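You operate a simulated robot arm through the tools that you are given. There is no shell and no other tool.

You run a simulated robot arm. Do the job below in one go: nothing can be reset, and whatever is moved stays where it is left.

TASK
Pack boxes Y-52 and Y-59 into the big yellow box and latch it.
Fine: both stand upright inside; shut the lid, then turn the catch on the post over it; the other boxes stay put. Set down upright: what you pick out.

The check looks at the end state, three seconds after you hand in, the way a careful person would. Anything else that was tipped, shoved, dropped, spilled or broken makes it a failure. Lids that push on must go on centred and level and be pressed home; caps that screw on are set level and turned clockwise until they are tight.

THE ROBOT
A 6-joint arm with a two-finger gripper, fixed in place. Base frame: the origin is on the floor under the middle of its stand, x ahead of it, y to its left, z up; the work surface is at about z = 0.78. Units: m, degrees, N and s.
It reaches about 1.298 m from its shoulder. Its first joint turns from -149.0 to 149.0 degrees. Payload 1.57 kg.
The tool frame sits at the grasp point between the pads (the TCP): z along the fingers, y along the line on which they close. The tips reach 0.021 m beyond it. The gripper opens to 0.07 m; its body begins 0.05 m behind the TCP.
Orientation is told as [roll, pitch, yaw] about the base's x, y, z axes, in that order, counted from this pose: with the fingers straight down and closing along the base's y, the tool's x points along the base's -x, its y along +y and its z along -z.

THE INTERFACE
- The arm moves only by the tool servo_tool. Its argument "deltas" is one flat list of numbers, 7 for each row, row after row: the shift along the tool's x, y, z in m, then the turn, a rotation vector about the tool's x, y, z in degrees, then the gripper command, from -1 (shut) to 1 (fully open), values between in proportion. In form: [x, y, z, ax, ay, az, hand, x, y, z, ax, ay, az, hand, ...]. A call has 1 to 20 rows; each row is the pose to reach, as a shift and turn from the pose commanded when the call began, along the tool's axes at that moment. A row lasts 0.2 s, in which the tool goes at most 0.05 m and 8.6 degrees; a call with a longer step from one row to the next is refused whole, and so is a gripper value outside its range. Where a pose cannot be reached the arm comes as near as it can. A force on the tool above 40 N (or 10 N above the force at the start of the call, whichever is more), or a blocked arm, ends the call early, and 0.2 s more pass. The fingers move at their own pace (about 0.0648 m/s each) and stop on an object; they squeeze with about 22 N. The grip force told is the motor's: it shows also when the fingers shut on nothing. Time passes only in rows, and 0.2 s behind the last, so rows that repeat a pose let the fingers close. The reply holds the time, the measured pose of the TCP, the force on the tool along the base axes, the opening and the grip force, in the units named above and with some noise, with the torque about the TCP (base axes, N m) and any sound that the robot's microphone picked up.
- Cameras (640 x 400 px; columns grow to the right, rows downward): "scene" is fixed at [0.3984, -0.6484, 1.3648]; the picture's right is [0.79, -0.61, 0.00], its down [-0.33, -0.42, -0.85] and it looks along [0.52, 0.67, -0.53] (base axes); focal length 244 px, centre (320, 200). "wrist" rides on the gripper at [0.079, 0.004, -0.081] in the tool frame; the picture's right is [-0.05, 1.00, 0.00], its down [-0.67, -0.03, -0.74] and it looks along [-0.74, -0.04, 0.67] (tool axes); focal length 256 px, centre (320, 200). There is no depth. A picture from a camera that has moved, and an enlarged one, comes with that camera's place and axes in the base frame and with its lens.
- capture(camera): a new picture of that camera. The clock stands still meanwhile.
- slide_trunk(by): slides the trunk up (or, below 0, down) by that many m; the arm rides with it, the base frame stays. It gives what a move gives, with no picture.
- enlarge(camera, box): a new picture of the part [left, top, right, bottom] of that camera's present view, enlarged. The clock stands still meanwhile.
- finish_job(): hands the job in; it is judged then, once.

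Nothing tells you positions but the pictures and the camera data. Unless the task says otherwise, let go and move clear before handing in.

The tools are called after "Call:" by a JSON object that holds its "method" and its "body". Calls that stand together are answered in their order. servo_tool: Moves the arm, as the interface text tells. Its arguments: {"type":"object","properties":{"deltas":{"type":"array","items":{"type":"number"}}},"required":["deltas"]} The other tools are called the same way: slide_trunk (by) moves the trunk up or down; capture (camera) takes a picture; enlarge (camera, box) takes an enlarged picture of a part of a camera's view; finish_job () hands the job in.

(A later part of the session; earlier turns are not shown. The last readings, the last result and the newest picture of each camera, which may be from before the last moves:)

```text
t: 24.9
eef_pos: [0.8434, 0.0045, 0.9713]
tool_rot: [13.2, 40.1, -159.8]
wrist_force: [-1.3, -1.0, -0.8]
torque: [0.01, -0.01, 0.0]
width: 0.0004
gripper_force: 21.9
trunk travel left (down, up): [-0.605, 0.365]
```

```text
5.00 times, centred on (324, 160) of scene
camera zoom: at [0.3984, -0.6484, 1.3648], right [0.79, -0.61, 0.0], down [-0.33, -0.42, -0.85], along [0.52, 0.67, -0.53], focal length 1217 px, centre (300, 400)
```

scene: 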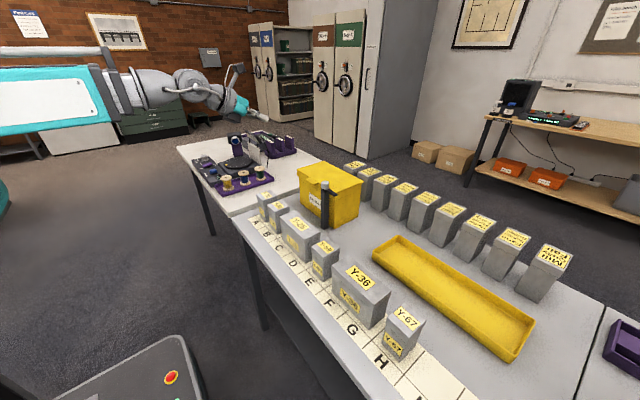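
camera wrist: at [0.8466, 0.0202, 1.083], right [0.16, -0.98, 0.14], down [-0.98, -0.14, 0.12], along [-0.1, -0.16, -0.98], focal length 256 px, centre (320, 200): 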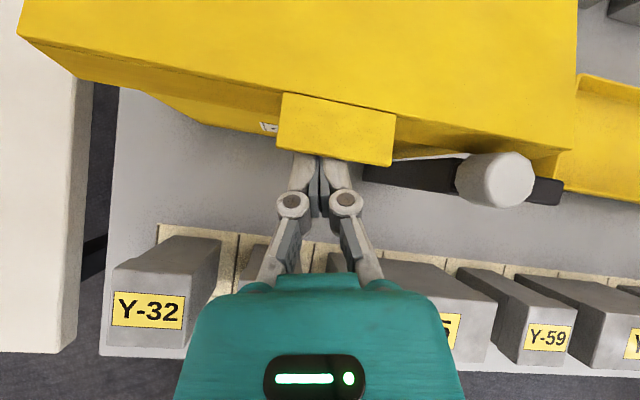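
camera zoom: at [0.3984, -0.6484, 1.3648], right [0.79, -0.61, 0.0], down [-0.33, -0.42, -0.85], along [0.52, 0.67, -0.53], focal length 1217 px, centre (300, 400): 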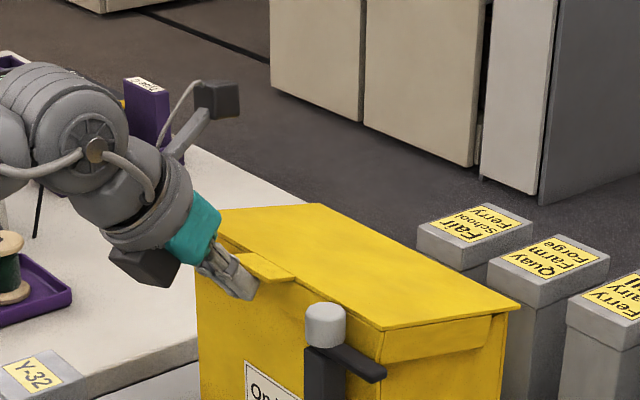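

The lid is opening (about 12°). Continuing with small forward and up steps that follow the lid's arc.

Call:
{"method": "servo_tool", "body": {"deltas": [0.0036, 0.001, 0.0033, 0, 0, 0, -1]}}

Call:
{"method": "slide_trunk", "body": {"by": 0.02}}

Call:
{"method": "servo_tool", "body": {"deltas": [0.0057, 0.0016, 0.0054, 0, 0, 0, -1]}}

Call:
{"method": "slide_trunk", "body": {"by": 0.018}}

Call:
{"method": "capture", "body": {"camera": "wrist"}}

Call:
{"method": "enlarge", "body": {"camera": "scene", "box": [260, 110, 388, 190]}}

```text
t: 25.4
eef_pos: [0.8489, 0.004, 0.9724]
tool_rot: [13.2, 40.1, -159.9]
wrist_force: [1.2, 0.6, 0.2]
torque: [0.02, 0.01, 0.02]
width: 0.0002
gripper_force: 22.4
trunk travel left (down, up): [-0.605, 0.365]
```

```text
t: 26.0
eef_pos: [0.8471, 0.0044, 0.9914]
tool_rot: [13.2, 40.1, -159.8]
wrist_force: [-1.1, 1.0, -0.8]
torque: [-0.02, 0.02, 0.02]
width: 0.0002
gripper_force: 22.0
trunk travel left (down, up): [-0.625, 0.345]
```

```text
t: 26.4
eef_pos: [0.8564, 0.0034, 0.9916]
tool_rot: [13.2, 40.1, -160.0]
wrist_force: [-0.1, 0.1, -0.7]
torque: [0.01, 0.02, 0.02]
width: 0.0
gripper_force: 22.2
trunk travel left (down, up): [-0.625, 0.345]
```

```text
t: 27.1
eef_pos: [0.8561, 0.0035, 1.0094]
tool_rot: [13.3, 40.1, -159.9]
wrist_force: [-1.0, -0.1, -1.3]
torque: [0.0, -0.02, 0.01]
width: 0.0002
gripper_force: 21.4
trunk travel left (down, up): [-0.643, 0.327]
```

```text
taken
camera wrist: at [0.8595, 0.0199, 1.1211], right [0.16, -0.98, 0.14], down [-0.98, -0.14, 0.12], along [-0.1, -0.16, -0.98], focal length 256 px, centre (320, 200)
```

wrist: 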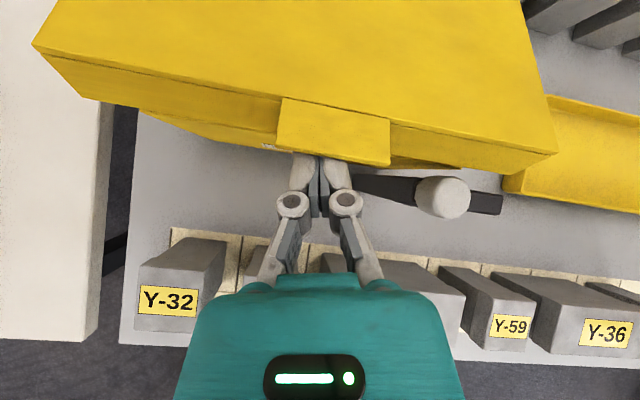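

```text
5.00 times, centred on (324, 150) of scene
camera zoom: at [0.3984, -0.6484, 1.3648], right [0.79, -0.61, 0.0], down [-0.33, -0.42, -0.85], along [0.52, 0.67, -0.53], focal length 1217 px, centre (300, 450)
```

zoom: 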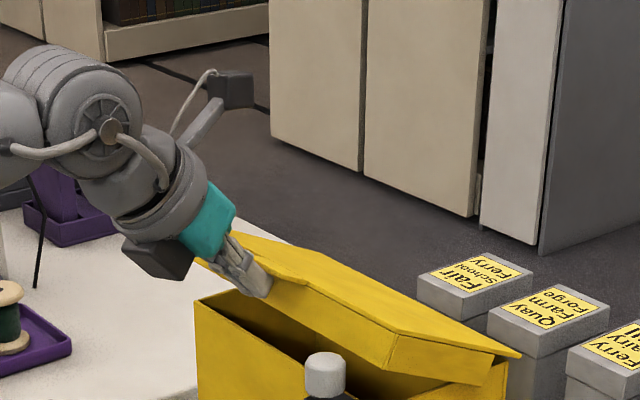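

The lid is at about 26° and its skirt now clears the rim. Continuing along the arc.

Call:
{"method": "servo_tool", "body": {"deltas": [0.0072, 0.002, 0.0067, 0, 0, 0, -1]}}

Call:
{"method": "slide_trunk", "body": {"by": 0.018}}

Call:
{"method": "servo_tool", "body": {"deltas": [0.0093, 0.0025, 0.0087, 0, 0, 0, -1]}}

Call:
{"method": "slide_trunk", "body": {"by": 0.015}}

Call:
{"method": "capture", "body": {"camera": "wrist"}}

Call:
{"method": "enlarge", "body": {"camera": "scene", "box": [260, 110, 388, 190]}}

```text
t: 27.5
eef_pos: [0.8677, 0.0042, 1.0093]
tool_rot: [13.2, 40.1, -159.9]
wrist_force: [0.1, -0.1, 0.0]
torque: [0.0, 0.0, 0.01]
width: 0.0
gripper_force: 21.9
trunk travel left (down, up): [-0.643, 0.327]
```

```text
t: 28.1
eef_pos: [0.8664, 0.0027, 1.0281]
tool_rot: [13.2, 40.1, -160.0]
wrist_force: [-1.2, 0.0, 0.4]
torque: [-0.01, 0.01, 0.03]
width: 0.0002
gripper_force: 22.0
trunk travel left (down, up): [-0.661, 0.309]
```

```text
t: 28.5
eef_pos: [0.8792, 0.0024, 1.0279]
tool_rot: [13.1, 40.1, -159.8]
wrist_force: [-3.4, 0.2, 2.8]
torque: [-0.05, -0.01, 0.01]
width: 0.0001
gripper_force: 21.8
trunk travel left (down, up): [-0.661, 0.309]
```

```text
t: 29.1
eef_pos: [0.879, 0.0028, 1.0423]
tool_rot: [13.2, 40.0, -159.9]
wrist_force: [0.4, -0.4, 0.2]
torque: [-0.03, -0.03, 0.02]
width: 0.0
gripper_force: 22.4
trunk travel left (down, up): [-0.676, 0.294]
```

```text
taken
camera wrist: at [0.8825, 0.0187, 1.1539], right [0.16, -0.98, 0.14], down [-0.98, -0.14, 0.12], along [-0.1, -0.16, -0.98], focal length 256 px, centre (320, 200)
```

wrist: 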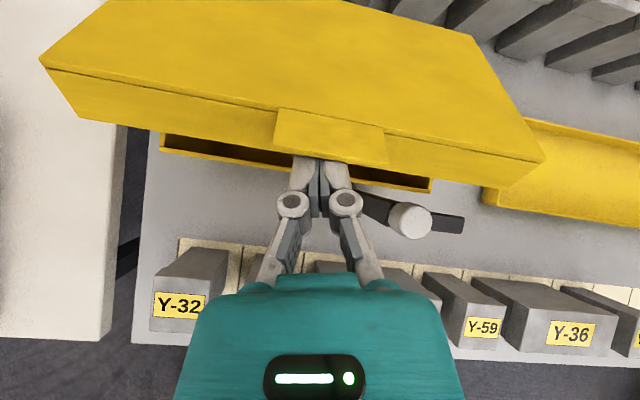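

```text
5.00 times, centred on (324, 150) of scene
camera zoom: at [0.3984, -0.6484, 1.3648], right [0.79, -0.61, 0.0], down [-0.33, -0.42, -0.85], along [0.52, 0.67, -0.53], focal length 1217 px, centre (300, 450)
```

zoom: 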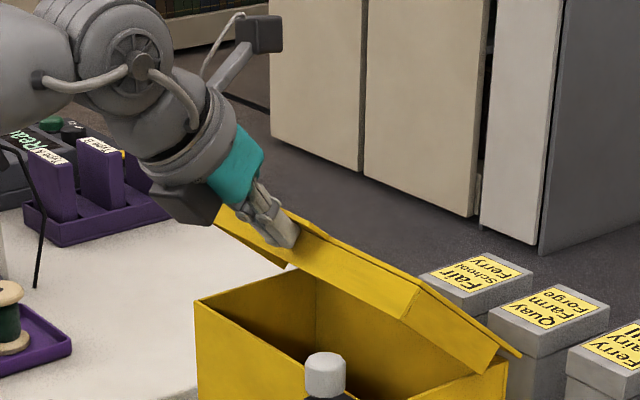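

The forward step briefly touched the skirt (about 4 N) because I advanced before lifting, so from here I'll lift first and then advance. The geometry matches my model.

Call:
{"method": "slide_trunk", "body": {"by": 0.012}}

Call:
{"method": "servo_tool", "body": {"deltas": [0.0086, 0.0024, 0.008, 0, 0, 0, -1]}}

Call:
{"method": "slide_trunk", "body": {"by": 0.012}}

Call:
{"method": "servo_tool", "body": {"deltas": [0.0093, 0.0025, 0.0087, 0, 0, 0, -1]}}

Call:
{"method": "capture", "body": {"camera": "wrist"}}

Call:
{"method": "enlarge", "body": {"camera": "scene", "box": [260, 100, 388, 180]}}

```text
t: 29.8
eef_pos: [0.8793, 0.0025, 1.0549]
tool_rot: [13.2, 40.1, -159.9]
wrist_force: [-0.4, 0.3, 0.3]
torque: [-0.02, 0.0, -0.01]
width: 0.0001
gripper_force: 22.5
trunk travel left (down, up): [-0.688, 0.282]
```

```text
t: 30.1
eef_pos: [0.8913, 0.0027, 1.054]
tool_rot: [13.2, 40.2, -160.0]
wrist_force: [-0.5, 0.9, 0.6]
torque: [0.01, 0.0, 0.01]
width: 0.0
gripper_force: 22.7
trunk travel left (down, up): [-0.688, 0.282]
```

```text
t: 30.8
eef_pos: [0.8909, 0.0025, 1.0657]
tool_rot: [13.2, 40.1, -160.0]
wrist_force: [-0.7, 0.7, -0.3]
torque: [-0.01, 0.02, 0.0]
width: 0.0
gripper_force: 21.8
trunk travel left (down, up): [-0.7, 0.27]
```

```text
t: 31.1
eef_pos: [0.904, 0.0033, 1.0671]
tool_rot: [13.3, 40.1, -159.9]
wrist_force: [-0.7, 0.0, 0.0]
torque: [-0.03, 0.04, 0.02]
width: 0.0001
gripper_force: 22.0
trunk travel left (down, up): [-0.7, 0.27]
```

```text
taken
camera wrist: at [0.9078, 0.0192, 1.1778], right [0.16, -0.98, 0.14], down [-0.98, -0.14, 0.12], along [-0.1, -0.16, -0.98], focal length 256 px, centre (320, 200)
```

wrist: 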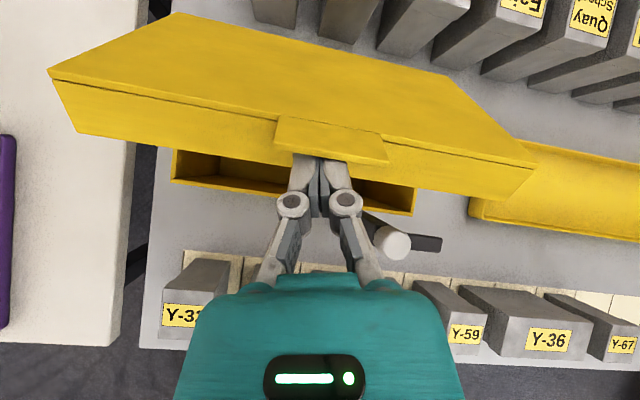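

```text
5.00 times, centred on (324, 140) of scene
camera zoom: at [0.3984, -0.6484, 1.3648], right [0.79, -0.61, 0.0], down [-0.33, -0.42, -0.85], along [0.52, 0.67, -0.53], focal length 1217 px, centre (300, 500)
```

zoom: 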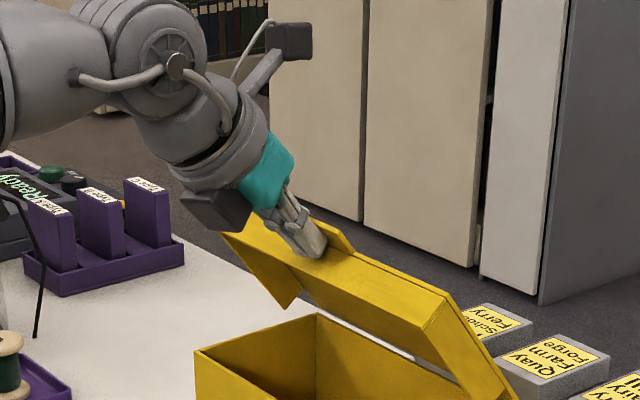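

No skirt contact now; the lid is at about 52°. Continuing to lift, then advance.

Call:
{"method": "slide_trunk", "body": {"by": 0.01}}

Call:
{"method": "servo_tool", "body": {"deltas": [0.0115, 0.0031, 0.0107, 0, 0, 0, -1]}}

Call:
{"method": "slide_trunk", "body": {"by": 0.01}}

Call:
{"method": "servo_tool", "body": {"deltas": [0.0122, 0.0033, 0.0114, 0, 0, 0, -1]}}

Call:
{"method": "capture", "body": {"camera": "wrist"}}

Call:
{"method": "enlarge", "body": {"camera": "scene", "box": [260, 100, 388, 180]}}

```text
t: 31.7
eef_pos: [0.9041, 0.0038, 1.0758]
tool_rot: [13.3, 40.1, -160.0]
wrist_force: [-0.4, 0.4, 0.4]
torque: [0.03, 0.04, -0.01]
width: 0.0001
gripper_force: 21.8
trunk travel left (down, up): [-0.71, 0.26]
```

```text
t: 32.1
eef_pos: [0.92, 0.0036, 1.0757]
tool_rot: [13.2, 40.1, -159.9]
wrist_force: [0.0, 0.6, -1.5]
torque: [0.01, 0.03, 0.02]
width: 0.0
gripper_force: 21.7
trunk travel left (down, up): [-0.71, 0.26]
```

```text
t: 32.7
eef_pos: [0.9204, 0.0038, 1.0866]
tool_rot: [13.3, 40.2, -159.9]
wrist_force: [0.1, 0.1, -1.0]
torque: [-0.01, 0.0, -0.01]
width: 0.0
gripper_force: 21.6
trunk travel left (down, up): [-0.72, 0.25]
```

```text
t: 33.1
eef_pos: [0.9376, 0.004, 1.0867]
tool_rot: [13.3, 40.1, -159.9]
wrist_force: [0.7, -0.2, -0.6]
torque: [0.01, 0.03, -0.04]
width: 0.0
gripper_force: 22.1
trunk travel left (down, up): [-0.72, 0.25]
```

```text
taken
camera wrist: at [0.9415, 0.0196, 1.1976], right [0.16, -0.98, 0.14], down [-0.98, -0.14, 0.12], along [-0.1, -0.16, -0.98], focal length 256 px, centre (320, 200)
```

wrist: 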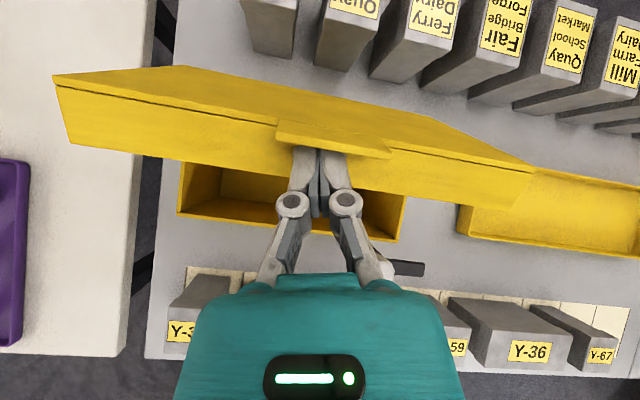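

```text
5.00 times, centred on (324, 140) of scene
camera zoom: at [0.3984, -0.6484, 1.3648], right [0.79, -0.61, 0.0], down [-0.33, -0.42, -0.85], along [0.52, 0.67, -0.53], focal length 1217 px, centre (300, 500)
```

zoom: 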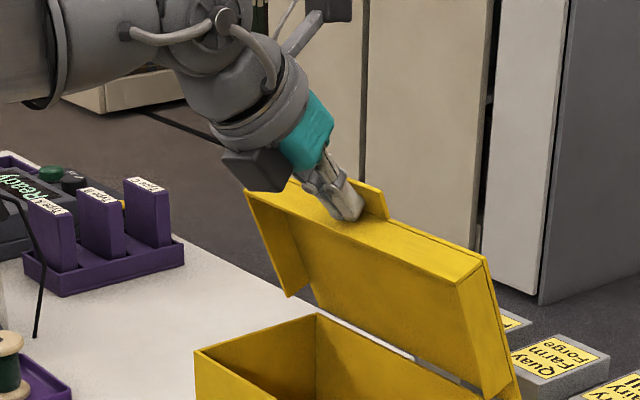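

The lid is near 68° with negligible force. I'll continue past vertical.

Call:
{"method": "slide_trunk", "body": {"by": 0.01}}

Call:
{"method": "servo_tool", "body": {"deltas": [0.0072, 0.002, 0.0067, 0, 0, 0, -1, 0.0143, 0.0039, 0.0134, 0, 0, 0, -1]}}

Call:
{"method": "slide_trunk", "body": {"by": 0.007}}

Call:
{"method": "servo_tool", "body": {"deltas": [0.0072, 0.002, 0.0067, 0, 0, 0, -1, 0.0143, 0.0039, 0.0134, 0, 0, 0, -1]}}

Call:
{"method": "capture", "body": {"camera": "wrist"}}

Call:
{"method": "enlarge", "body": {"camera": "scene", "box": [260, 100, 388, 180]}}

```text
t: 33.7
eef_pos: [0.9367, 0.0028, 1.0956]
tool_rot: [13.1, 40.0, -159.9]
wrist_force: [-0.3, -0.1, 0.7]
torque: [0.0, -0.01, -0.01]
width: 0.0
gripper_force: 22.5
trunk travel left (down, up): [-0.73, 0.24]
```

```text
t: 34.3
eef_pos: [0.9572, 0.0039, 1.0958]
tool_rot: [13.2, 40.2, -160.0]
wrist_force: [0.2, -0.6, -0.4]
torque: [0.02, 0.0, -0.01]
width: 0.0
gripper_force: 21.5
trunk travel left (down, up): [-0.73, 0.24]
```

```text
t: 34.9
eef_pos: [0.9574, 0.0028, 1.1024]
tool_rot: [13.2, 40.2, -159.9]
wrist_force: [-0.8, 0.3, -0.8]
torque: [0.02, -0.01, -0.01]
width: 0.0001
gripper_force: 22.0
trunk travel left (down, up): [-0.737, 0.233]
```

```text
t: 35.5
eef_pos: [0.9779, 0.0043, 1.1029]
tool_rot: [13.1, 40.1, -160.0]
wrist_force: [-0.9, -0.7, -0.2]
torque: [0.0, -0.01, -0.01]
width: 0.0
gripper_force: 21.8
trunk travel left (down, up): [-0.737, 0.233]
```

```text
taken
camera wrist: at [0.9822, 0.0198, 1.2147], right [0.16, -0.98, 0.14], down [-0.98, -0.14, 0.12], along [-0.1, -0.16, -0.98], focal length 256 px, centre (320, 200)
```

wrist: 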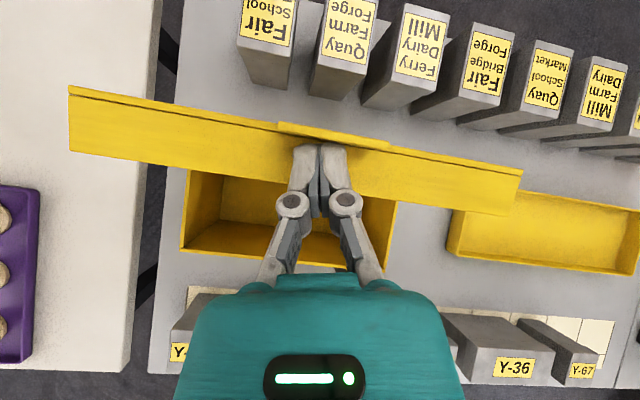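

```text
5.00 times, centred on (324, 140) of scene
camera zoom: at [0.3984, -0.6484, 1.3648], right [0.79, -0.61, 0.0], down [-0.33, -0.42, -0.85], along [0.52, 0.67, -0.53], focal length 1217 px, centre (300, 500)
```

zoom: 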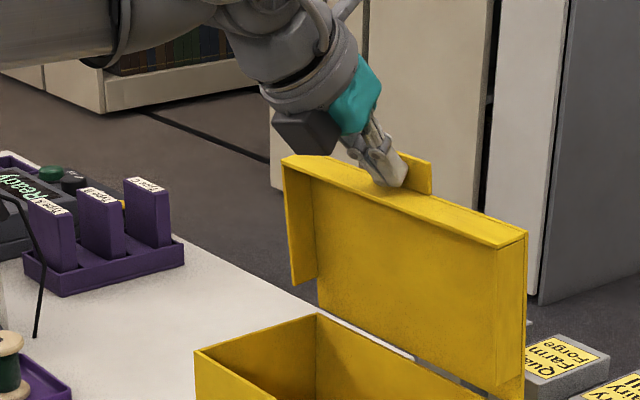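

The lid is about 84° open. I'll push slowly past vertical and watch for a stop.

Call:
{"method": "servo_tool", "body": {"deltas": [0.0072, 0.002, 0.0067, 0, 0, 0, -1, 0.0143, 0.0039, 0.0134, 0, 0, 0, -1, 0.0201, 0.0055, 0.0187, 0, 0, 0, -1]}}

Call:
{"method": "capture", "body": {"camera": "wrist"}}

Call:
{"method": "enlarge", "body": {"camera": "scene", "box": [260, 100, 388, 180]}}

```text
t: 36.2
eef_pos: [1.0052, 0.0018, 1.1037]
tool_rot: [13.1, 39.9, -159.9]
wrist_force: [-0.1, -0.5, 0.0]
torque: [0.02, 0.0, -0.01]
width: 0.0
gripper_force: 22.2
trunk travel left (down, up): [-0.737, 0.233]
```

```text
taken
camera wrist: at [1.0095, 0.0188, 1.2147], right [0.16, -0.98, 0.14], down [-0.98, -0.14, 0.12], along [-0.1, -0.16, -0.98], focal length 256 px, centre (320, 200)
```

wrist: 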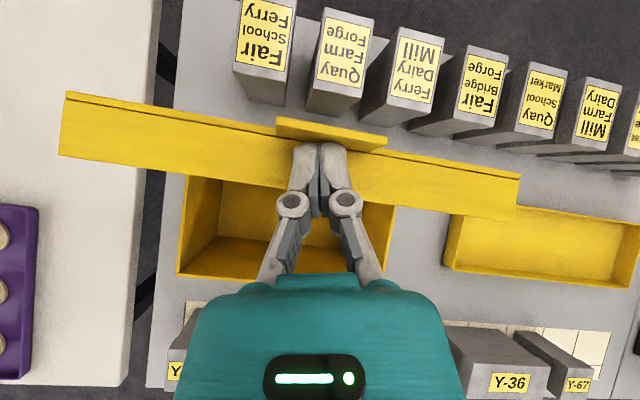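

```text
5.00 times, centred on (324, 140) of scene
camera zoom: at [0.3984, -0.6484, 1.3648], right [0.79, -0.61, 0.0], down [-0.33, -0.42, -0.85], along [0.52, 0.67, -0.53], focal length 1217 px, centre (300, 500)
```

zoom: 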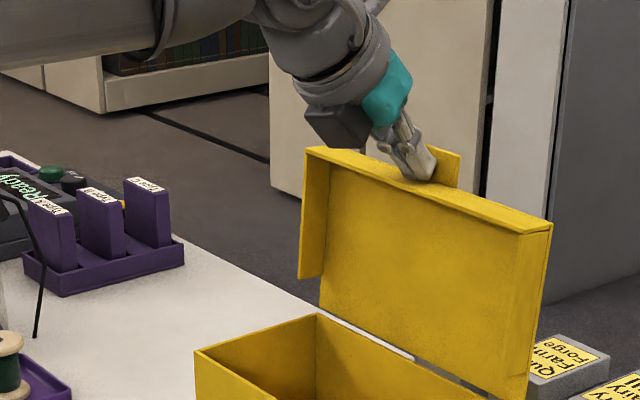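

Just past vertical with no resistance. I'll push about 2–3 cm further so it rests open on its own.

Call:
{"method": "servo_tool", "body": {"deltas": [0.0072, 0.002, 0.0067, 0, 0, 0, -1, 0.0143, 0.0039, 0.0134, 0, 0, 0, -1, 0.0179, 0.0049, 0.0167, 0, 0, 0, -1]}}

Call:
{"method": "capture", "body": {"camera": "wrist"}}

Call:
{"method": "enlarge", "body": {"camera": "scene", "box": [260, 100, 388, 180]}}

```text
t: 37.0
eef_pos: [1.0309, 0.002, 1.1022]
tool_rot: [13.2, 40.1, -159.9]
wrist_force: [-0.1, 0.2, 0.8]
torque: [-0.03, 0.03, -0.03]
width: 0.0
gripper_force: 22.1
trunk travel left (down, up): [-0.737, 0.233]
```

```text
taken
camera wrist: at [1.0334, 0.0178, 1.2148], right [0.16, -0.98, 0.14], down [-0.98, -0.14, 0.12], along [-0.1, -0.16, -0.98], focal length 256 px, centre (320, 200)
```

wrist: 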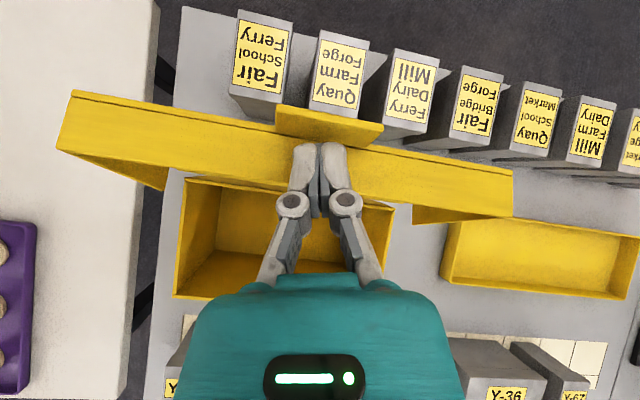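

```text
5.00 times, centred on (324, 140) of scene
camera zoom: at [0.3984, -0.6484, 1.3648], right [0.79, -0.61, 0.0], down [-0.33, -0.42, -0.85], along [0.52, 0.67, -0.53], focal length 1217 px, centre (300, 500)
```

zoom: 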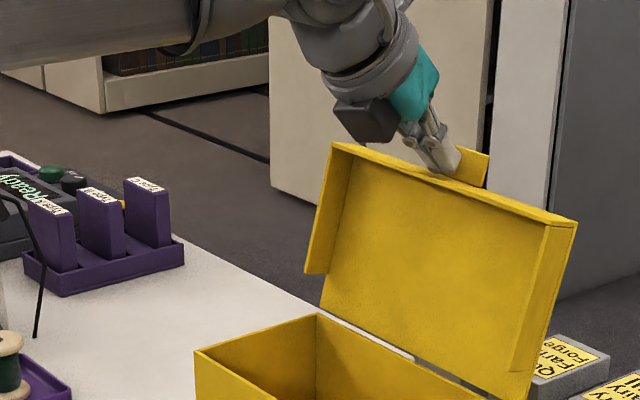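

The lid is tilted back past vertical. I'll retreat 3 cm and see whether it stays.

Call:
{"method": "servo_tool", "body": {"deltas": [-0.0072, -0.002, -0.0067, 0, 0, 0, -1, -0.0143, -0.0039, -0.0134, 0, 0, 0, -1, -0.0215, -0.0059, -0.0201, 0, 0, 0, -1]}}

Call:
{"method": "capture", "body": {"camera": "wrist"}}

Call:
{"method": "enlarge", "body": {"camera": "scene", "box": [260, 100, 388, 180]}}

```text
t: 37.9
eef_pos: [0.9999, 0.003, 1.1041]
tool_rot: [13.1, 40.1, -159.9]
wrist_force: [-0.3, -0.4, 4.6]
torque: [0.0, 0.02, 0.01]
width: 0.0
gripper_force: 22.0
trunk travel left (down, up): [-0.737, 0.233]
```

```text
taken
camera wrist: at [1.0029, 0.019, 1.2151], right [0.16, -0.98, 0.14], down [-0.98, -0.14, 0.12], along [-0.1, -0.16, -0.98], focal length 256 px, centre (320, 200)
```

wrist: 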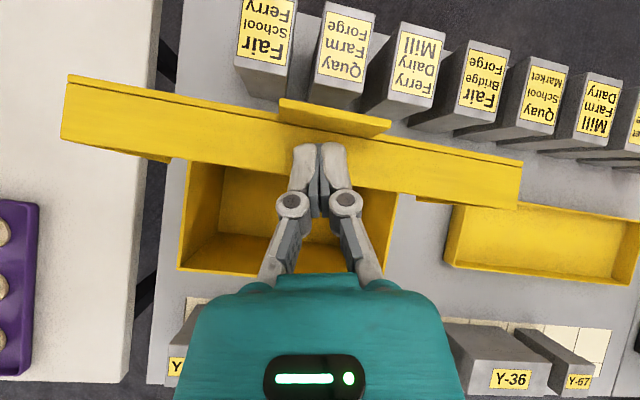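

```text
5.00 times, centred on (324, 140) of scene
camera zoom: at [0.3984, -0.6484, 1.3648], right [0.79, -0.61, 0.0], down [-0.33, -0.42, -0.85], along [0.52, 0.67, -0.53], focal length 1217 px, centre (300, 500)
```

zoom: 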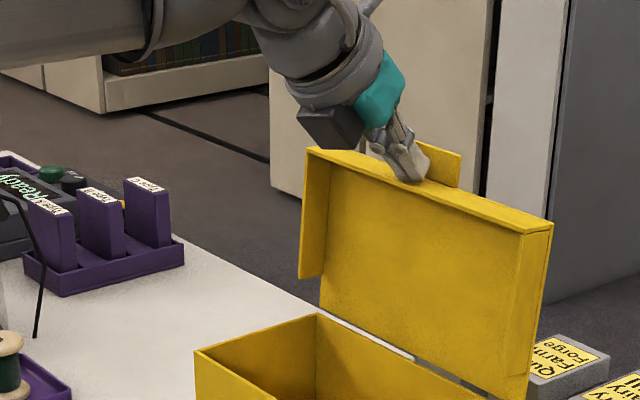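

Retreating dragged the lid forward because the tip is resting on the skirt face. I'll push it back to about 104° again, then lift straight up to disengage before retreating.

Call:
{"method": "servo_tool", "body": {"deltas": [0.0072, 0.002, 0.0067, 0, 0, 0, -1, 0.0143, 0.0039, 0.0134, 0, 0, 0, -1, 0.0215, 0.0059, 0.0201, 0, 0, 0, -1, 0.0244, 0.0067, 0.0227, 0, 0, 0, -1]}}

Call:
{"method": "slide_trunk", "body": {"by": 0.015}}

Call:
{"method": "capture", "body": {"camera": "wrist"}}

Call:
{"method": "enlarge", "body": {"camera": "scene", "box": [260, 100, 388, 180]}}

```text
t: 38.9
eef_pos: [1.0351, 0.0033, 1.1034]
tool_rot: [13.2, 40.0, -159.9]
wrist_force: [-0.6, 0.3, -0.4]
torque: [0.0, 0.02, -0.01]
width: 0.0002
gripper_force: 22.0
trunk travel left (down, up): [-0.737, 0.233]
```

```text
t: 39.5
eef_pos: [1.0348, 0.0034, 1.1189]
tool_rot: [13.2, 40.2, -159.9]
wrist_force: [0.3, 0.1, 0.3]
torque: [0.01, 0.01, 0.01]
width: 0.0001
gripper_force: 21.8
trunk travel left (down, up): [-0.752, 0.218]
```

```text
taken
camera wrist: at [1.0386, 0.0192, 1.2297], right [0.16, -0.98, 0.14], down [-0.98, -0.14, 0.12], along [-0.1, -0.16, -0.98], focal length 256 px, centre (320, 200)
```

wrist: 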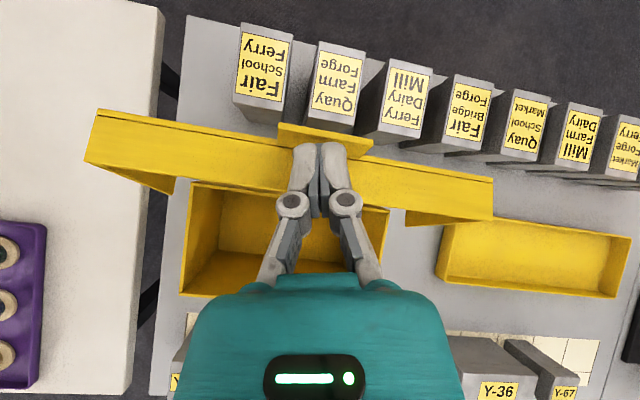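

```text
5.00 times, centred on (324, 140) of scene
camera zoom: at [0.3984, -0.6484, 1.3648], right [0.79, -0.61, 0.0], down [-0.33, -0.42, -0.85], along [0.52, 0.67, -0.53], focal length 1217 px, centre (300, 500)
```

zoom: 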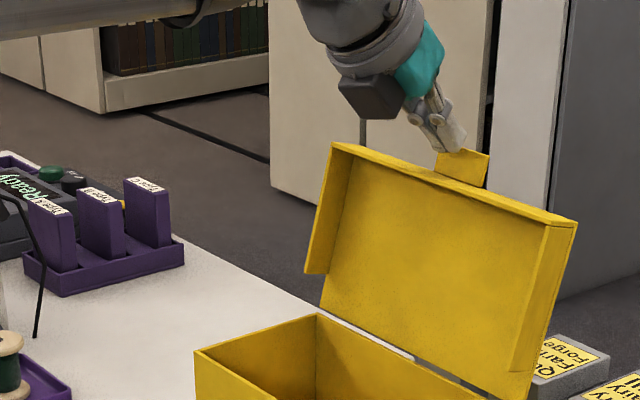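

The lid holds at about 103°, apparently against its stop. I'll lift clear and retreat.

Call:
{"method": "slide_trunk", "body": {"by": 0.06}}

Call:
{"method": "servo_tool", "body": {"deltas": [-0.0322, -0.0088, -0.0301, 0, 0, 0, -1, -0.0645, -0.0176, -0.0602, 0, 0, 0, -1, -0.0967, -0.0265, -0.0903, 0, 0, 0, -1, -0.129, -0.0353, -0.1204, 0, 0, 0, -1, -0.1612, -0.0441, -0.1505, 0, 0, 0, -1, -0.1935, -0.0529, -0.1806, 0, 0, 0, -1, -0.215, -0.0588, -0.2007, 0, 0, 0, -1, -0.215, -0.0588, -0.2007, 0, 0, 0, -1]}}

Call:
{"method": "capture", "body": {"camera": "scene"}}

Call:
{"method": "capture", "body": {"camera": "wrist"}}

```text
t: 40.5
eef_pos: [1.0351, 0.0036, 1.1792]
tool_rot: [13.2, 40.2, -159.9]
wrist_force: [-0.2, 0.0, -1.0]
torque: [0.02, 0.0, -0.02]
width: 0.0001
gripper_force: 22.0
trunk travel left (down, up): [-0.812, 0.158]
```

```text
t: 42.3
eef_pos: [0.7362, 0.0034, 1.1785]
tool_rot: [13.2, 40.1, -159.9]
wrist_force: [-0.4, 0.0, -0.8]
torque: [-0.01, 0.02, -0.06]
width: 0.0001
gripper_force: 22.2
trunk travel left (down, up): [-0.812, 0.158]
```

```text
taken
```

scene: 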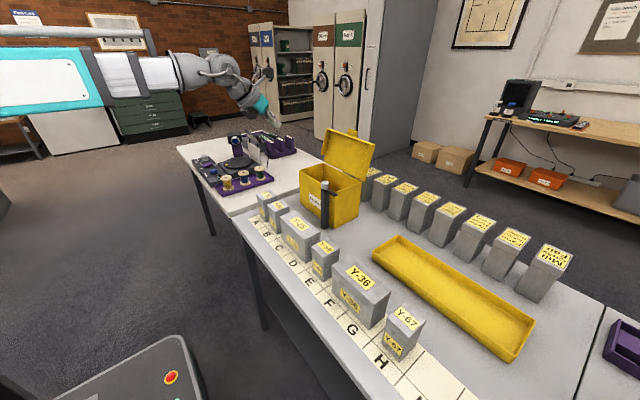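

```text
taken
camera wrist: at [0.7401, 0.0192, 1.29], right [0.16, -0.98, 0.14], down [-0.98, -0.14, 0.12], along [-0.1, -0.16, -0.98], focal length 256 px, centre (320, 200)
```

wrist: 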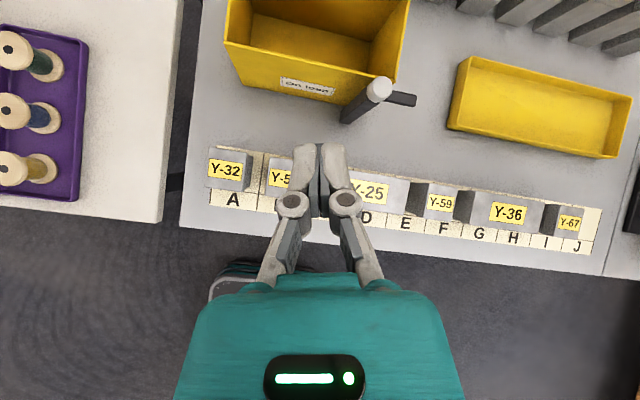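

The lid stays open and nothing else moved. Next I'll bring the tool back to vertical and yaw 0 for picking.

Call:
{"method": "servo_tool", "body": {"deltas": [0, 0, 0, 2.11, -7.72, 0, 0, 0, 0, 0, 4.22, -15.43, 0, 0, 0, 0, 0, 6.34, -23.15, 0, 0, 0, 0, 0, 8.45, -30.87, 0, 0, 0, 0, 0, 10.56, -38.58, 0, 0.5, 0, 0, 0, 11.09, -40.51, 0, 1, 0, 0, 0, 11.09, -40.51, 0, 1]}}

Call:
{"method": "servo_tool", "body": {"deltas": [0, 0, 0, 0, 0, -8.5, 1, 0, 0, 0, 0, 0, -17, 1, 0, 0, 0, 0, 0, -25.5, 1, 0, 0, 0, 0, 0, -34, 1, 0, 0, 0, 0, 0, -42.5, 1, 0, 0, 0, 0, 0, -51, 1, 0, 0, 0, 0, 0, -59.5, 1, 0, 0, 0, 0, 0, -68, 1, 0, 0, 0, 0, 0, -76.5, 1, 0, 0, 0, 0, 0, -85, 1, 0, 0, 0, 0, 0, -93.5, 1, 0, 0, 0, 0, 0, -102, 1, 0, 0, 0, 0, 0, -110.5, 1, 0, 0, 0, 0, 0, -119, 1, 0, 0, 0, 0, 0, -127.5, 1, 0, 0, 0, 0, 0, -136, 1, 0, 0, 0, 0, 0, -144.5, 1, 0, 0, 0, 0, 0, -153, 1, 0, 0, 0, 0, 0, -161.5, 1, 0, 0, 0, 0, 0, -164.7, 1]}}

Call:
{"method": "capture", "body": {"camera": "wrist"}}

```text
t: 43.9
eef_pos: [0.7338, 0.002, 1.1312]
tool_rot: [-0.1, -0.2, -164.6]
wrist_force: [0.1, 0.1, -0.1]
torque: [-0.01, 0.0, 0.03]
width: 0.0698
gripper_force: 0.1
out of reach, approached as far as the arm can: row 1, 2, 3, 4, 5, 6, 7
trunk travel left (down, up): [-0.812, 0.158]
```

```text
t: 48.1
eef_pos: [0.7342, 0.001, 1.1305]
tool_rot: [0.1, 0.2, 0.1]
wrist_force: [0.6, -0.2, 0.0]
torque: [0.0, 0.02, -0.03]
width: 0.0698
gripper_force: 0.1
trunk travel left (down, up): [-0.812, 0.158]
```

```text
taken
camera wrist: at [0.6555, 0.0044, 1.2115], right [0.05, 1.0, 0.0], down [0.67, -0.04, 0.74], along [0.74, -0.04, -0.67], focal length 256 px, centre (320, 200)
```

wrist: 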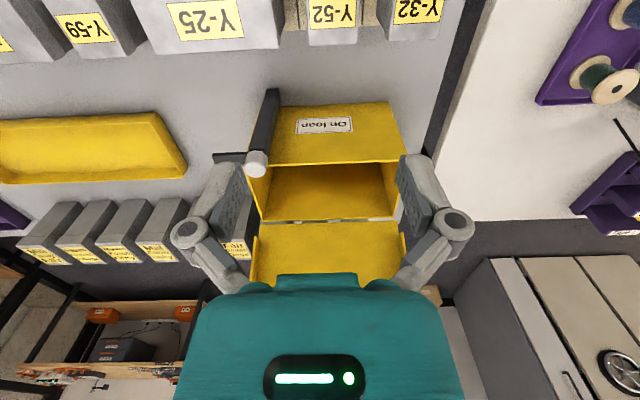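

The yellow box is open and empty, and the tool is vertical at yaw 0. I'll move over Y-52 and lower to just above it to check alignment.

Call:
{"method": "servo_tool", "body": {"deltas": [0.0115, 0.0143, 0, 0, 0, 0, 1, 0.0115, 0.0143, 0, 0, 0, 0, 1]}}

Call:
{"method": "slide_trunk", "body": {"by": -0.2}}

Call:
{"method": "capture", "body": {"camera": "wrist"}}

Call:
{"method": "enlarge", "body": {"camera": "scene", "box": [220, 140, 348, 220]}}

```text
t: 48.7
eef_pos: [0.7216, 0.0152, 1.1309]
tool_rot: [0.1, 0.2, 0.0]
wrist_force: [0.4, 0.0, -0.5]
torque: [0.01, -0.03, -0.01]
width: 0.0703
gripper_force: 0.2
trunk travel left (down, up): [-0.812, 0.158]
```

```text
t: 50.9
eef_pos: [0.7226, 0.0153, 0.9306]
tool_rot: [0.1, 0.2, 0.0]
wrist_force: [0.1, 0.3, -0.5]
torque: [0.0, -0.02, 0.0]
width: 0.0697
gripper_force: 0.1
trunk travel left (down, up): [-0.612, 0.358]
```

```text
taken
camera wrist: at [0.6434, 0.0191, 1.0116], right [0.05, 1.0, 0.0], down [0.67, -0.04, 0.74], along [0.74, -0.04, -0.67], focal length 256 px, centre (320, 200)
```

wrist: 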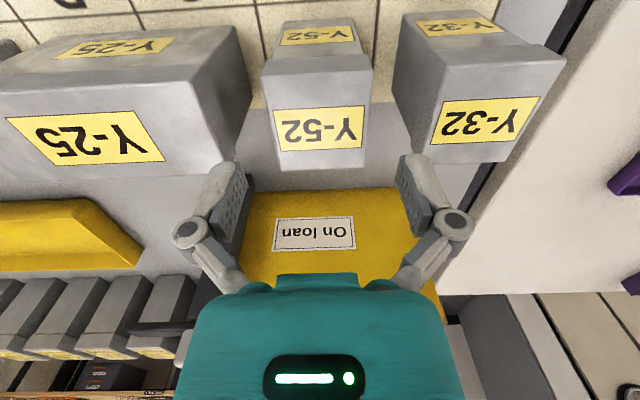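

```text
5.00 times, centred on (284, 180) of scene
camera zoom: at [0.3984, -0.6484, 1.3648], right [0.79, -0.61, 0.0], down [-0.33, -0.42, -0.85], along [0.52, 0.67, -0.53], focal length 1217 px, centre (500, 300)
```

zoom: 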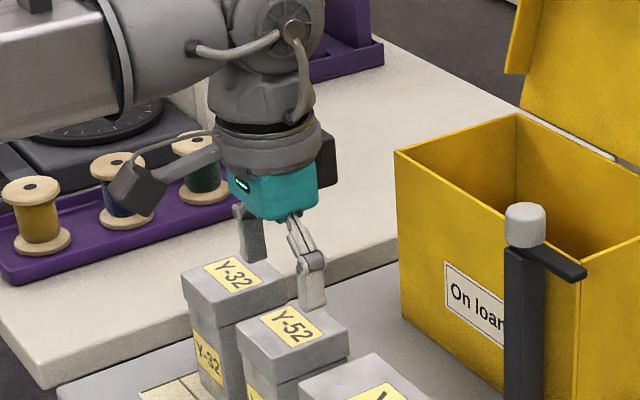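

Alignment is good: Y-52's centre is about (0.7225, 0.0145), the TCP is at (0.7225, 0.015), and the fingers fit the gaps. I'll lower around it.

Call:
{"method": "slide_trunk", "body": {"by": -0.035}}

Call:
{"method": "capture", "body": {"camera": "wrist"}}

Call:
{"method": "enlarge", "body": {"camera": "scene", "box": [220, 150, 348, 230]}}

```text
t: 51.6
eef_pos: [0.7235, 0.0153, 0.8958]
tool_rot: [0.2, 0.1, -0.1]
wrist_force: [-0.2, -0.2, 0.3]
torque: [-0.01, -0.03, 0.03]
width: 0.07
gripper_force: 0.1
trunk travel left (down, up): [-0.577, 0.393]
```

```text
taken
camera wrist: at [0.6434, 0.0191, 0.9765], right [0.05, 1.0, 0.0], down [0.67, -0.04, 0.74], along [0.74, -0.04, -0.67], focal length 256 px, centre (320, 200)
```

wrist: 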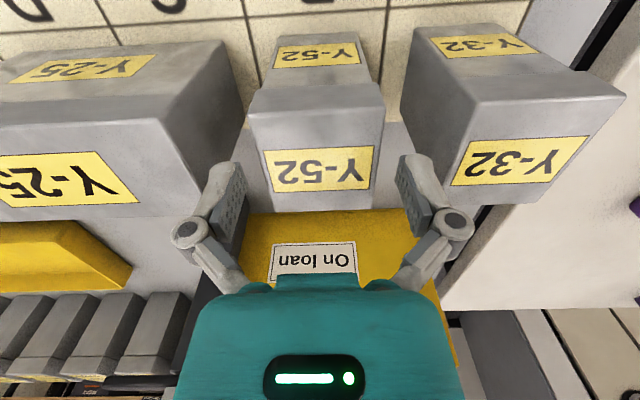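

```text
5.00 times, centred on (284, 190) of scene
camera zoom: at [0.3984, -0.6484, 1.3648], right [0.79, -0.61, 0.0], down [-0.33, -0.42, -0.85], along [0.52, 0.67, -0.53], focal length 1217 px, centre (500, 250)
```

zoom: 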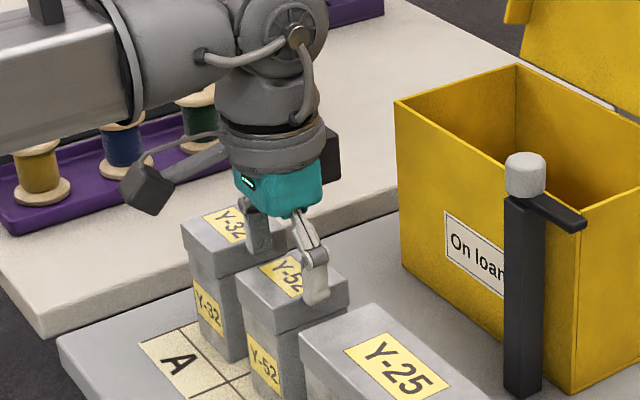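

Fingers straddle Y-52 evenly. I'll lower the final 2 cm and grip.

Call:
{"method": "slide_trunk", "body": {"by": -0.021}}

Call:
{"method": "servo_tool", "body": {"deltas": [0, 0, 0, 0, 0, 0, 0.6, 0, 0, 0, 0, 0, 0, 0.2, 0, 0, 0, 0, 0, 0, -1, 0, 0, 0, 0, 0, 0, -1, 0, 0, 0, 0, 0, 0, -1]}}

Call:
{"method": "capture", "body": {"camera": "wrist"}}

```text
t: 52.3
eef_pos: [0.7219, 0.0162, 0.8752]
tool_rot: [0.1, 0.2, 0.0]
wrist_force: [0.6, -0.4, -0.2]
torque: [-0.01, -0.02, -0.06]
width: 0.0701
gripper_force: 0.0
trunk travel left (down, up): [-0.556, 0.414]
```

```text
t: 53.5
eef_pos: [0.7229, 0.0157, 0.875]
tool_rot: [0.1, 0.1, -0.1]
wrist_force: [1.2, -0.6, 2.8]
torque: [-0.12, 0.01, -0.03]
width: 0.0557
gripper_force: 22.1
trunk travel left (down, up): [-0.556, 0.414]
```

```text
taken
camera wrist: at [0.6434, 0.019, 0.9557], right [0.05, 1.0, 0.0], down [0.67, -0.04, 0.74], along [0.74, -0.04, -0.67], focal length 256 px, centre (320, 200)
```

wrist: 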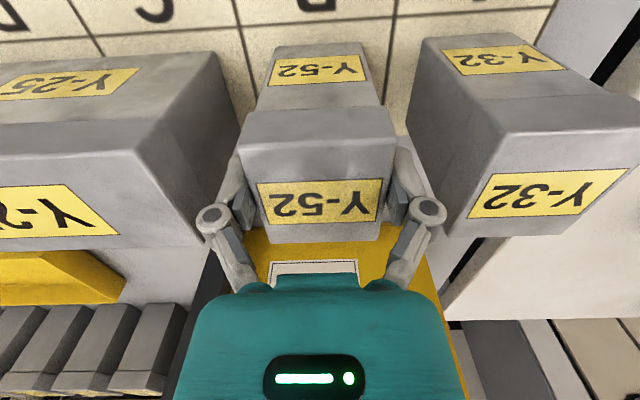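

Y-52 is gripped (width 0.0557). I'll lift 3 cm and check that the whole box comes up.

Call:
{"method": "slide_trunk", "body": {"by": 0.03}}

Call:
{"method": "enlarge", "body": {"camera": "scene", "box": [220, 150, 348, 230]}}

Call:
{"method": "capture", "body": {"camera": "wrist"}}

```text
t: 54.3
eef_pos: [0.7228, 0.0156, 0.9056]
tool_rot: [0.1, 0.2, 0.0]
wrist_force: [0.2, 0.1, -2.3]
torque: [0.0, 0.02, -0.01]
width: 0.0559
gripper_force: 22.2
trunk travel left (down, up): [-0.586, 0.384]
```

```text
5.00 times, centred on (284, 190) of scene
camera zoom: at [0.3984, -0.6484, 1.3648], right [0.79, -0.61, 0.0], down [-0.33, -0.42, -0.85], along [0.52, 0.67, -0.53], focal length 1217 px, centre (500, 250)
```

zoom: 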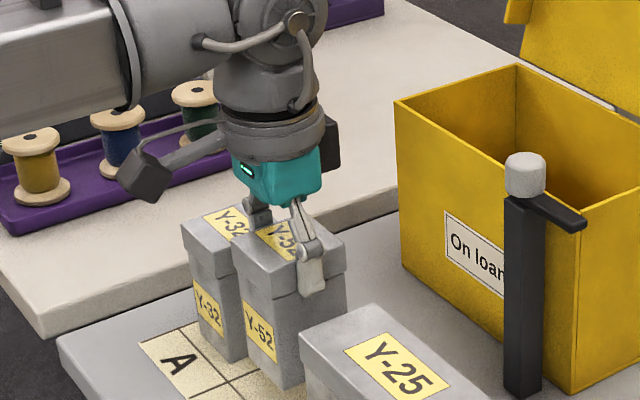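

```text
taken
camera wrist: at [0.6436, 0.0191, 0.9854], right [0.05, 1.0, 0.0], down [0.67, -0.04, 0.74], along [0.74, -0.04, -0.67], focal length 256 px, centre (320, 200)
```

wrist: 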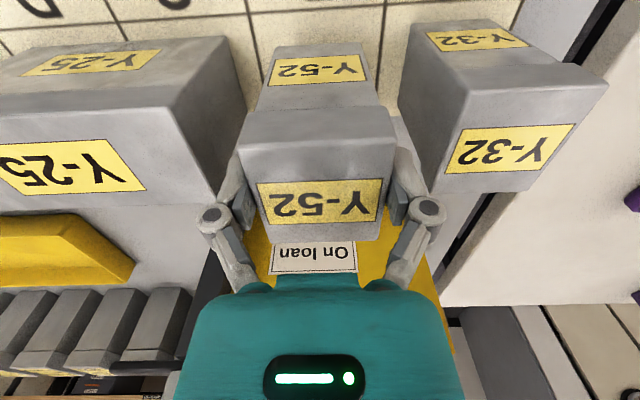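

The whole box came up cleanly (about 0.25 kg). I'll raise it well above the yellow box rim.

Call:
{"method": "slide_trunk", "body": {"by": 0.195}}

Call:
{"method": "capture", "body": {"camera": "wrist"}}

Call:
{"method": "enlarge", "body": {"camera": "wrist", "box": [230, 90, 420, 209]}}

Call:
{"method": "enlarge", "body": {"camera": "scene", "box": [250, 110, 410, 210]}}

```text
t: 56.4
eef_pos: [0.7234, 0.016, 1.0997]
tool_rot: [0.0, 0.2, 0.0]
wrist_force: [-0.6, 0.5, -2.6]
torque: [-0.01, 0.0, -0.01]
width: 0.0561
gripper_force: 21.9
trunk travel left (down, up): [-0.781, 0.189]
```

```text
taken
camera wrist: at [0.6437, 0.0191, 1.1803], right [0.05, 1.0, 0.0], down [0.67, -0.04, 0.74], along [0.74, -0.04, -0.67], focal length 256 px, centre (320, 200)
```

wrist: 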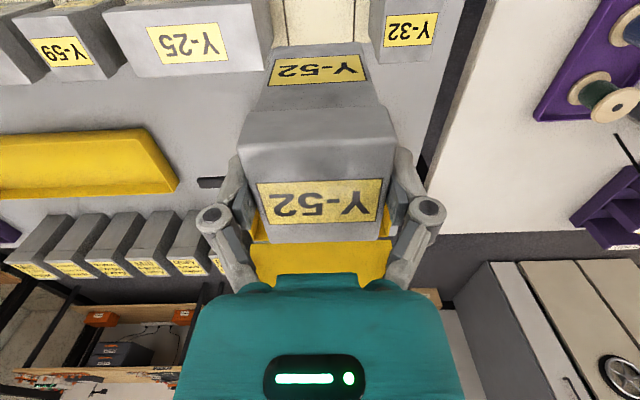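

```text
3.36 times, centred on (325, 150) of wrist
camera zoom: at [0.6437, 0.0191, 1.1803], right [0.05, 1.0, 0.0], down [0.67, -0.04, 0.74], along [0.74, -0.04, -0.67], focal length 860 px, centre (303, 370)
```

zoom: 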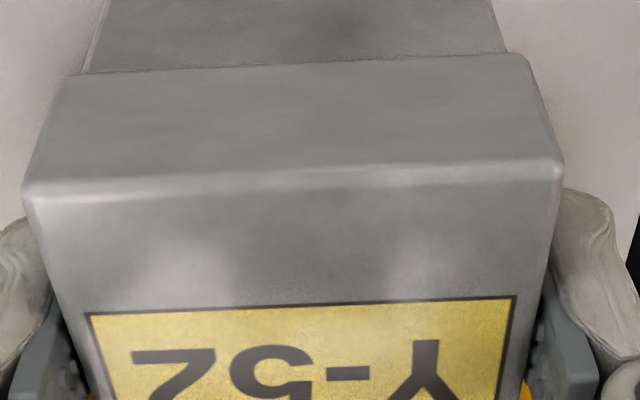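

```text
4.00 times, centred on (330, 160) of scene
camera zoom: at [0.3984, -0.6484, 1.3648], right [0.79, -0.61, 0.0], down [-0.33, -0.42, -0.85], along [0.52, 0.67, -0.53], focal length 974 px, centre (280, 360)
```

zoom: 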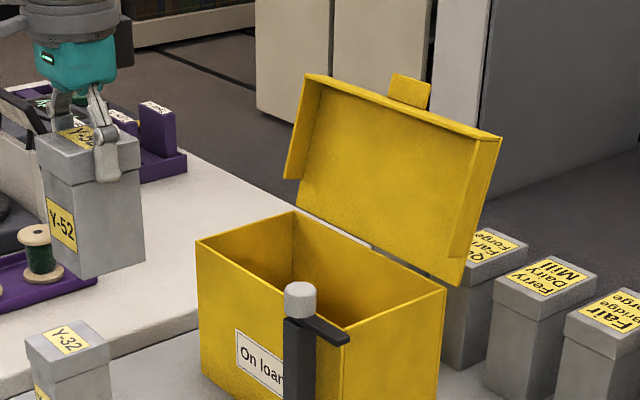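

Y-52 is held level above everything. I'll carry it over the yellow box to about x 0.94, y 0.055.

Call:
{"method": "servo_tool", "body": {"deltas": [-0.04, 0.0073, 0, 0, 0, 0, -1, -0.08, 0.0146, 0, 0, 0, 0, -1, -0.12, 0.0219, 0, 0, 0, 0, -1, -0.16, 0.0292, 0, 0, 0, 0, -1, -0.195, 0.0356, 0, 0, 0, 0, -1, -0.2166, 0.0395, 0, 0, 0, 0, -1, -0.2166, 0.0395, 0, 0, 0, 0, -1]}}

Call:
{"method": "enlarge", "body": {"camera": "scene", "box": [270, 90, 398, 170]}}

Call:
{"method": "enlarge", "body": {"camera": "scene", "box": [270, 140, 398, 220]}}

Call:
{"method": "capture", "body": {"camera": "wrist"}}

```text
t: 58.0
eef_pos: [0.939, 0.0564, 1.0998]
tool_rot: [0.2, 0.2, 0.0]
wrist_force: [0.4, -0.4, -2.2]
torque: [-0.02, 0.0, -0.01]
width: 0.0556
gripper_force: 21.9
trunk travel left (down, up): [-0.781, 0.189]
```

```text
5.00 times, centred on (334, 130) of scene
camera zoom: at [0.3984, -0.6484, 1.3648], right [0.79, -0.61, 0.0], down [-0.33, -0.42, -0.85], along [0.52, 0.67, -0.53], focal length 1217 px, centre (250, 550)
```

zoom: 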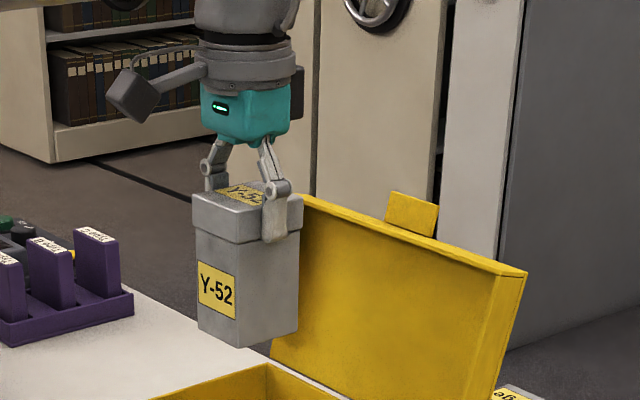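

```text
5.00 times, centred on (334, 180) of scene
camera zoom: at [0.3984, -0.6484, 1.3648], right [0.79, -0.61, 0.0], down [-0.33, -0.42, -0.85], along [0.52, 0.67, -0.53], focal length 1217 px, centre (250, 300)
```

zoom: 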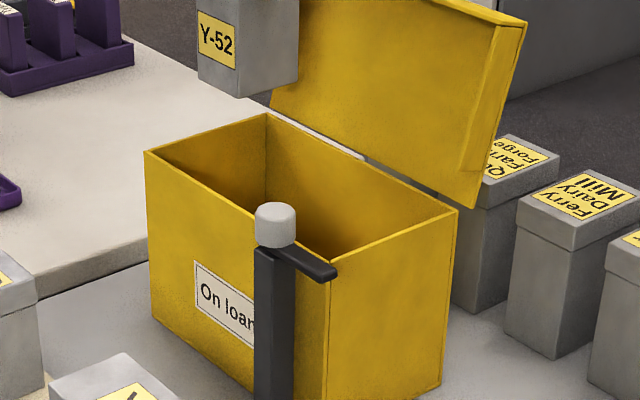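

```text
taken
camera wrist: at [0.8605, 0.0589, 1.1803], right [0.05, 1.0, 0.0], down [0.67, -0.04, 0.74], along [0.74, -0.04, -0.67], focal length 256 px, centre (320, 200)
```

wrist: 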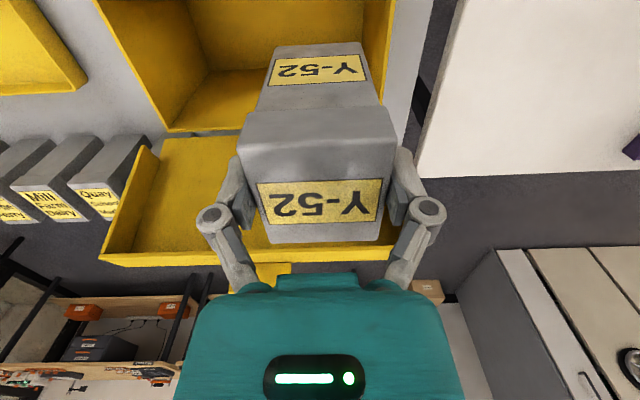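

It is positioned over the open box with clearance on all sides. I'll lower it in stages, checking force and view.

Call:
{"method": "slide_trunk", "body": {"by": -0.11}}

Call:
{"method": "enlarge", "body": {"camera": "scene", "box": [270, 120, 398, 200]}}

Call:
{"method": "capture", "body": {"camera": "wrist"}}

```text
t: 59.4
eef_pos: [0.9391, 0.0549, 0.9911]
tool_rot: [0.2, 0.2, -0.1]
wrist_force: [0.6, 0.5, -2.4]
torque: [0.01, -0.03, -0.03]
width: 0.0557
gripper_force: 22.5
trunk travel left (down, up): [-0.671, 0.299]
```

```text
5.00 times, centred on (334, 160) of scene
camera zoom: at [0.3984, -0.6484, 1.3648], right [0.79, -0.61, 0.0], down [-0.33, -0.42, -0.85], along [0.52, 0.67, -0.53], focal length 1217 px, centre (250, 400)
```

zoom: 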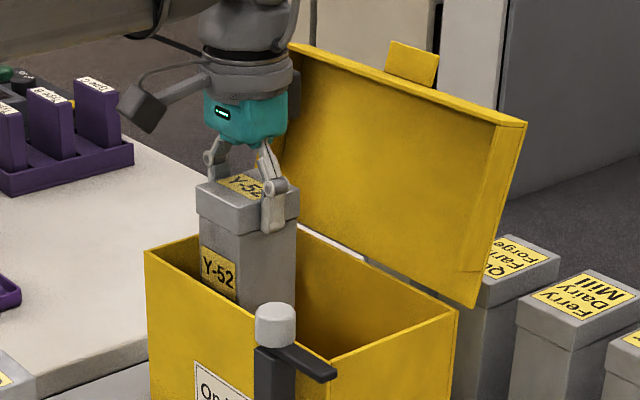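

```text
taken
camera wrist: at [0.8604, 0.0588, 1.0704], right [0.05, 1.0, 0.0], down [0.67, -0.04, 0.74], along [0.74, -0.04, -0.67], focal length 256 px, centre (320, 200)
```

wrist: 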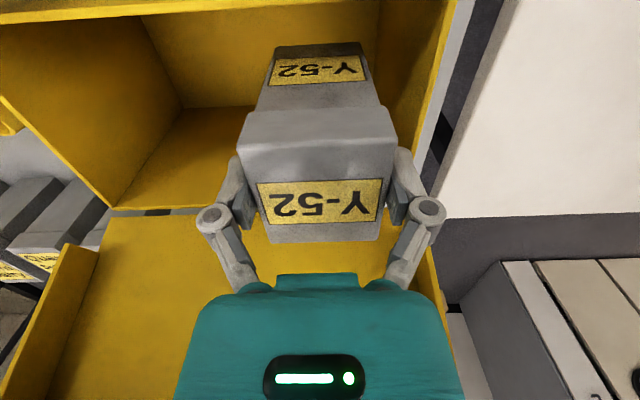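

Y-52 has entered the box. I'll check the side wall clearance against the right finger before going lower.

Call:
{"method": "enlarge", "body": {"camera": "wrist", "box": [330, 0, 490, 100]}}

Call:
{"method": "enlarge", "body": {"camera": "wrist", "box": [350, 100, 510, 200]}}

```text
4.00 times, centred on (410, 50) of wrist
camera zoom: at [0.8604, 0.0588, 1.0704], right [0.05, 1.0, 0.0], down [0.67, -0.04, 0.74], along [0.74, -0.04, -0.67], focal length 1024 px, centre (-40, 800)
```

zoom: 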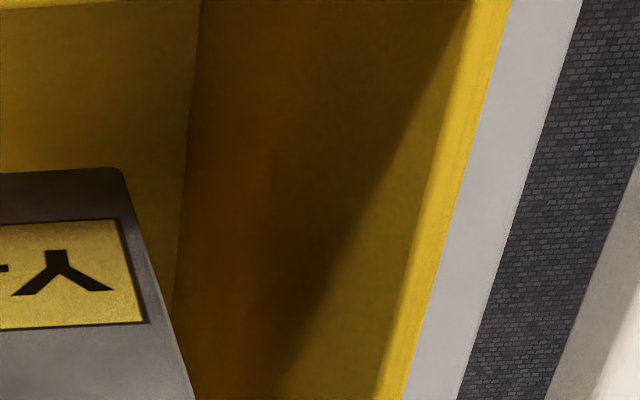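

```text
4.00 times, centred on (430, 150) of wrist
camera zoom: at [0.8604, 0.0588, 1.0704], right [0.05, 1.0, 0.0], down [0.67, -0.04, 0.74], along [0.74, -0.04, -0.67], focal length 1024 px, centre (-120, 400)
```

zoom: 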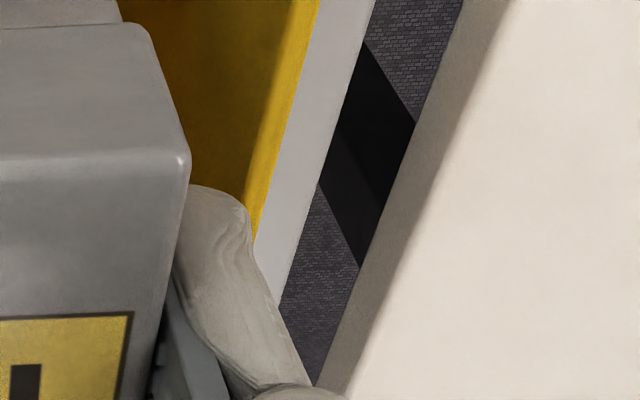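

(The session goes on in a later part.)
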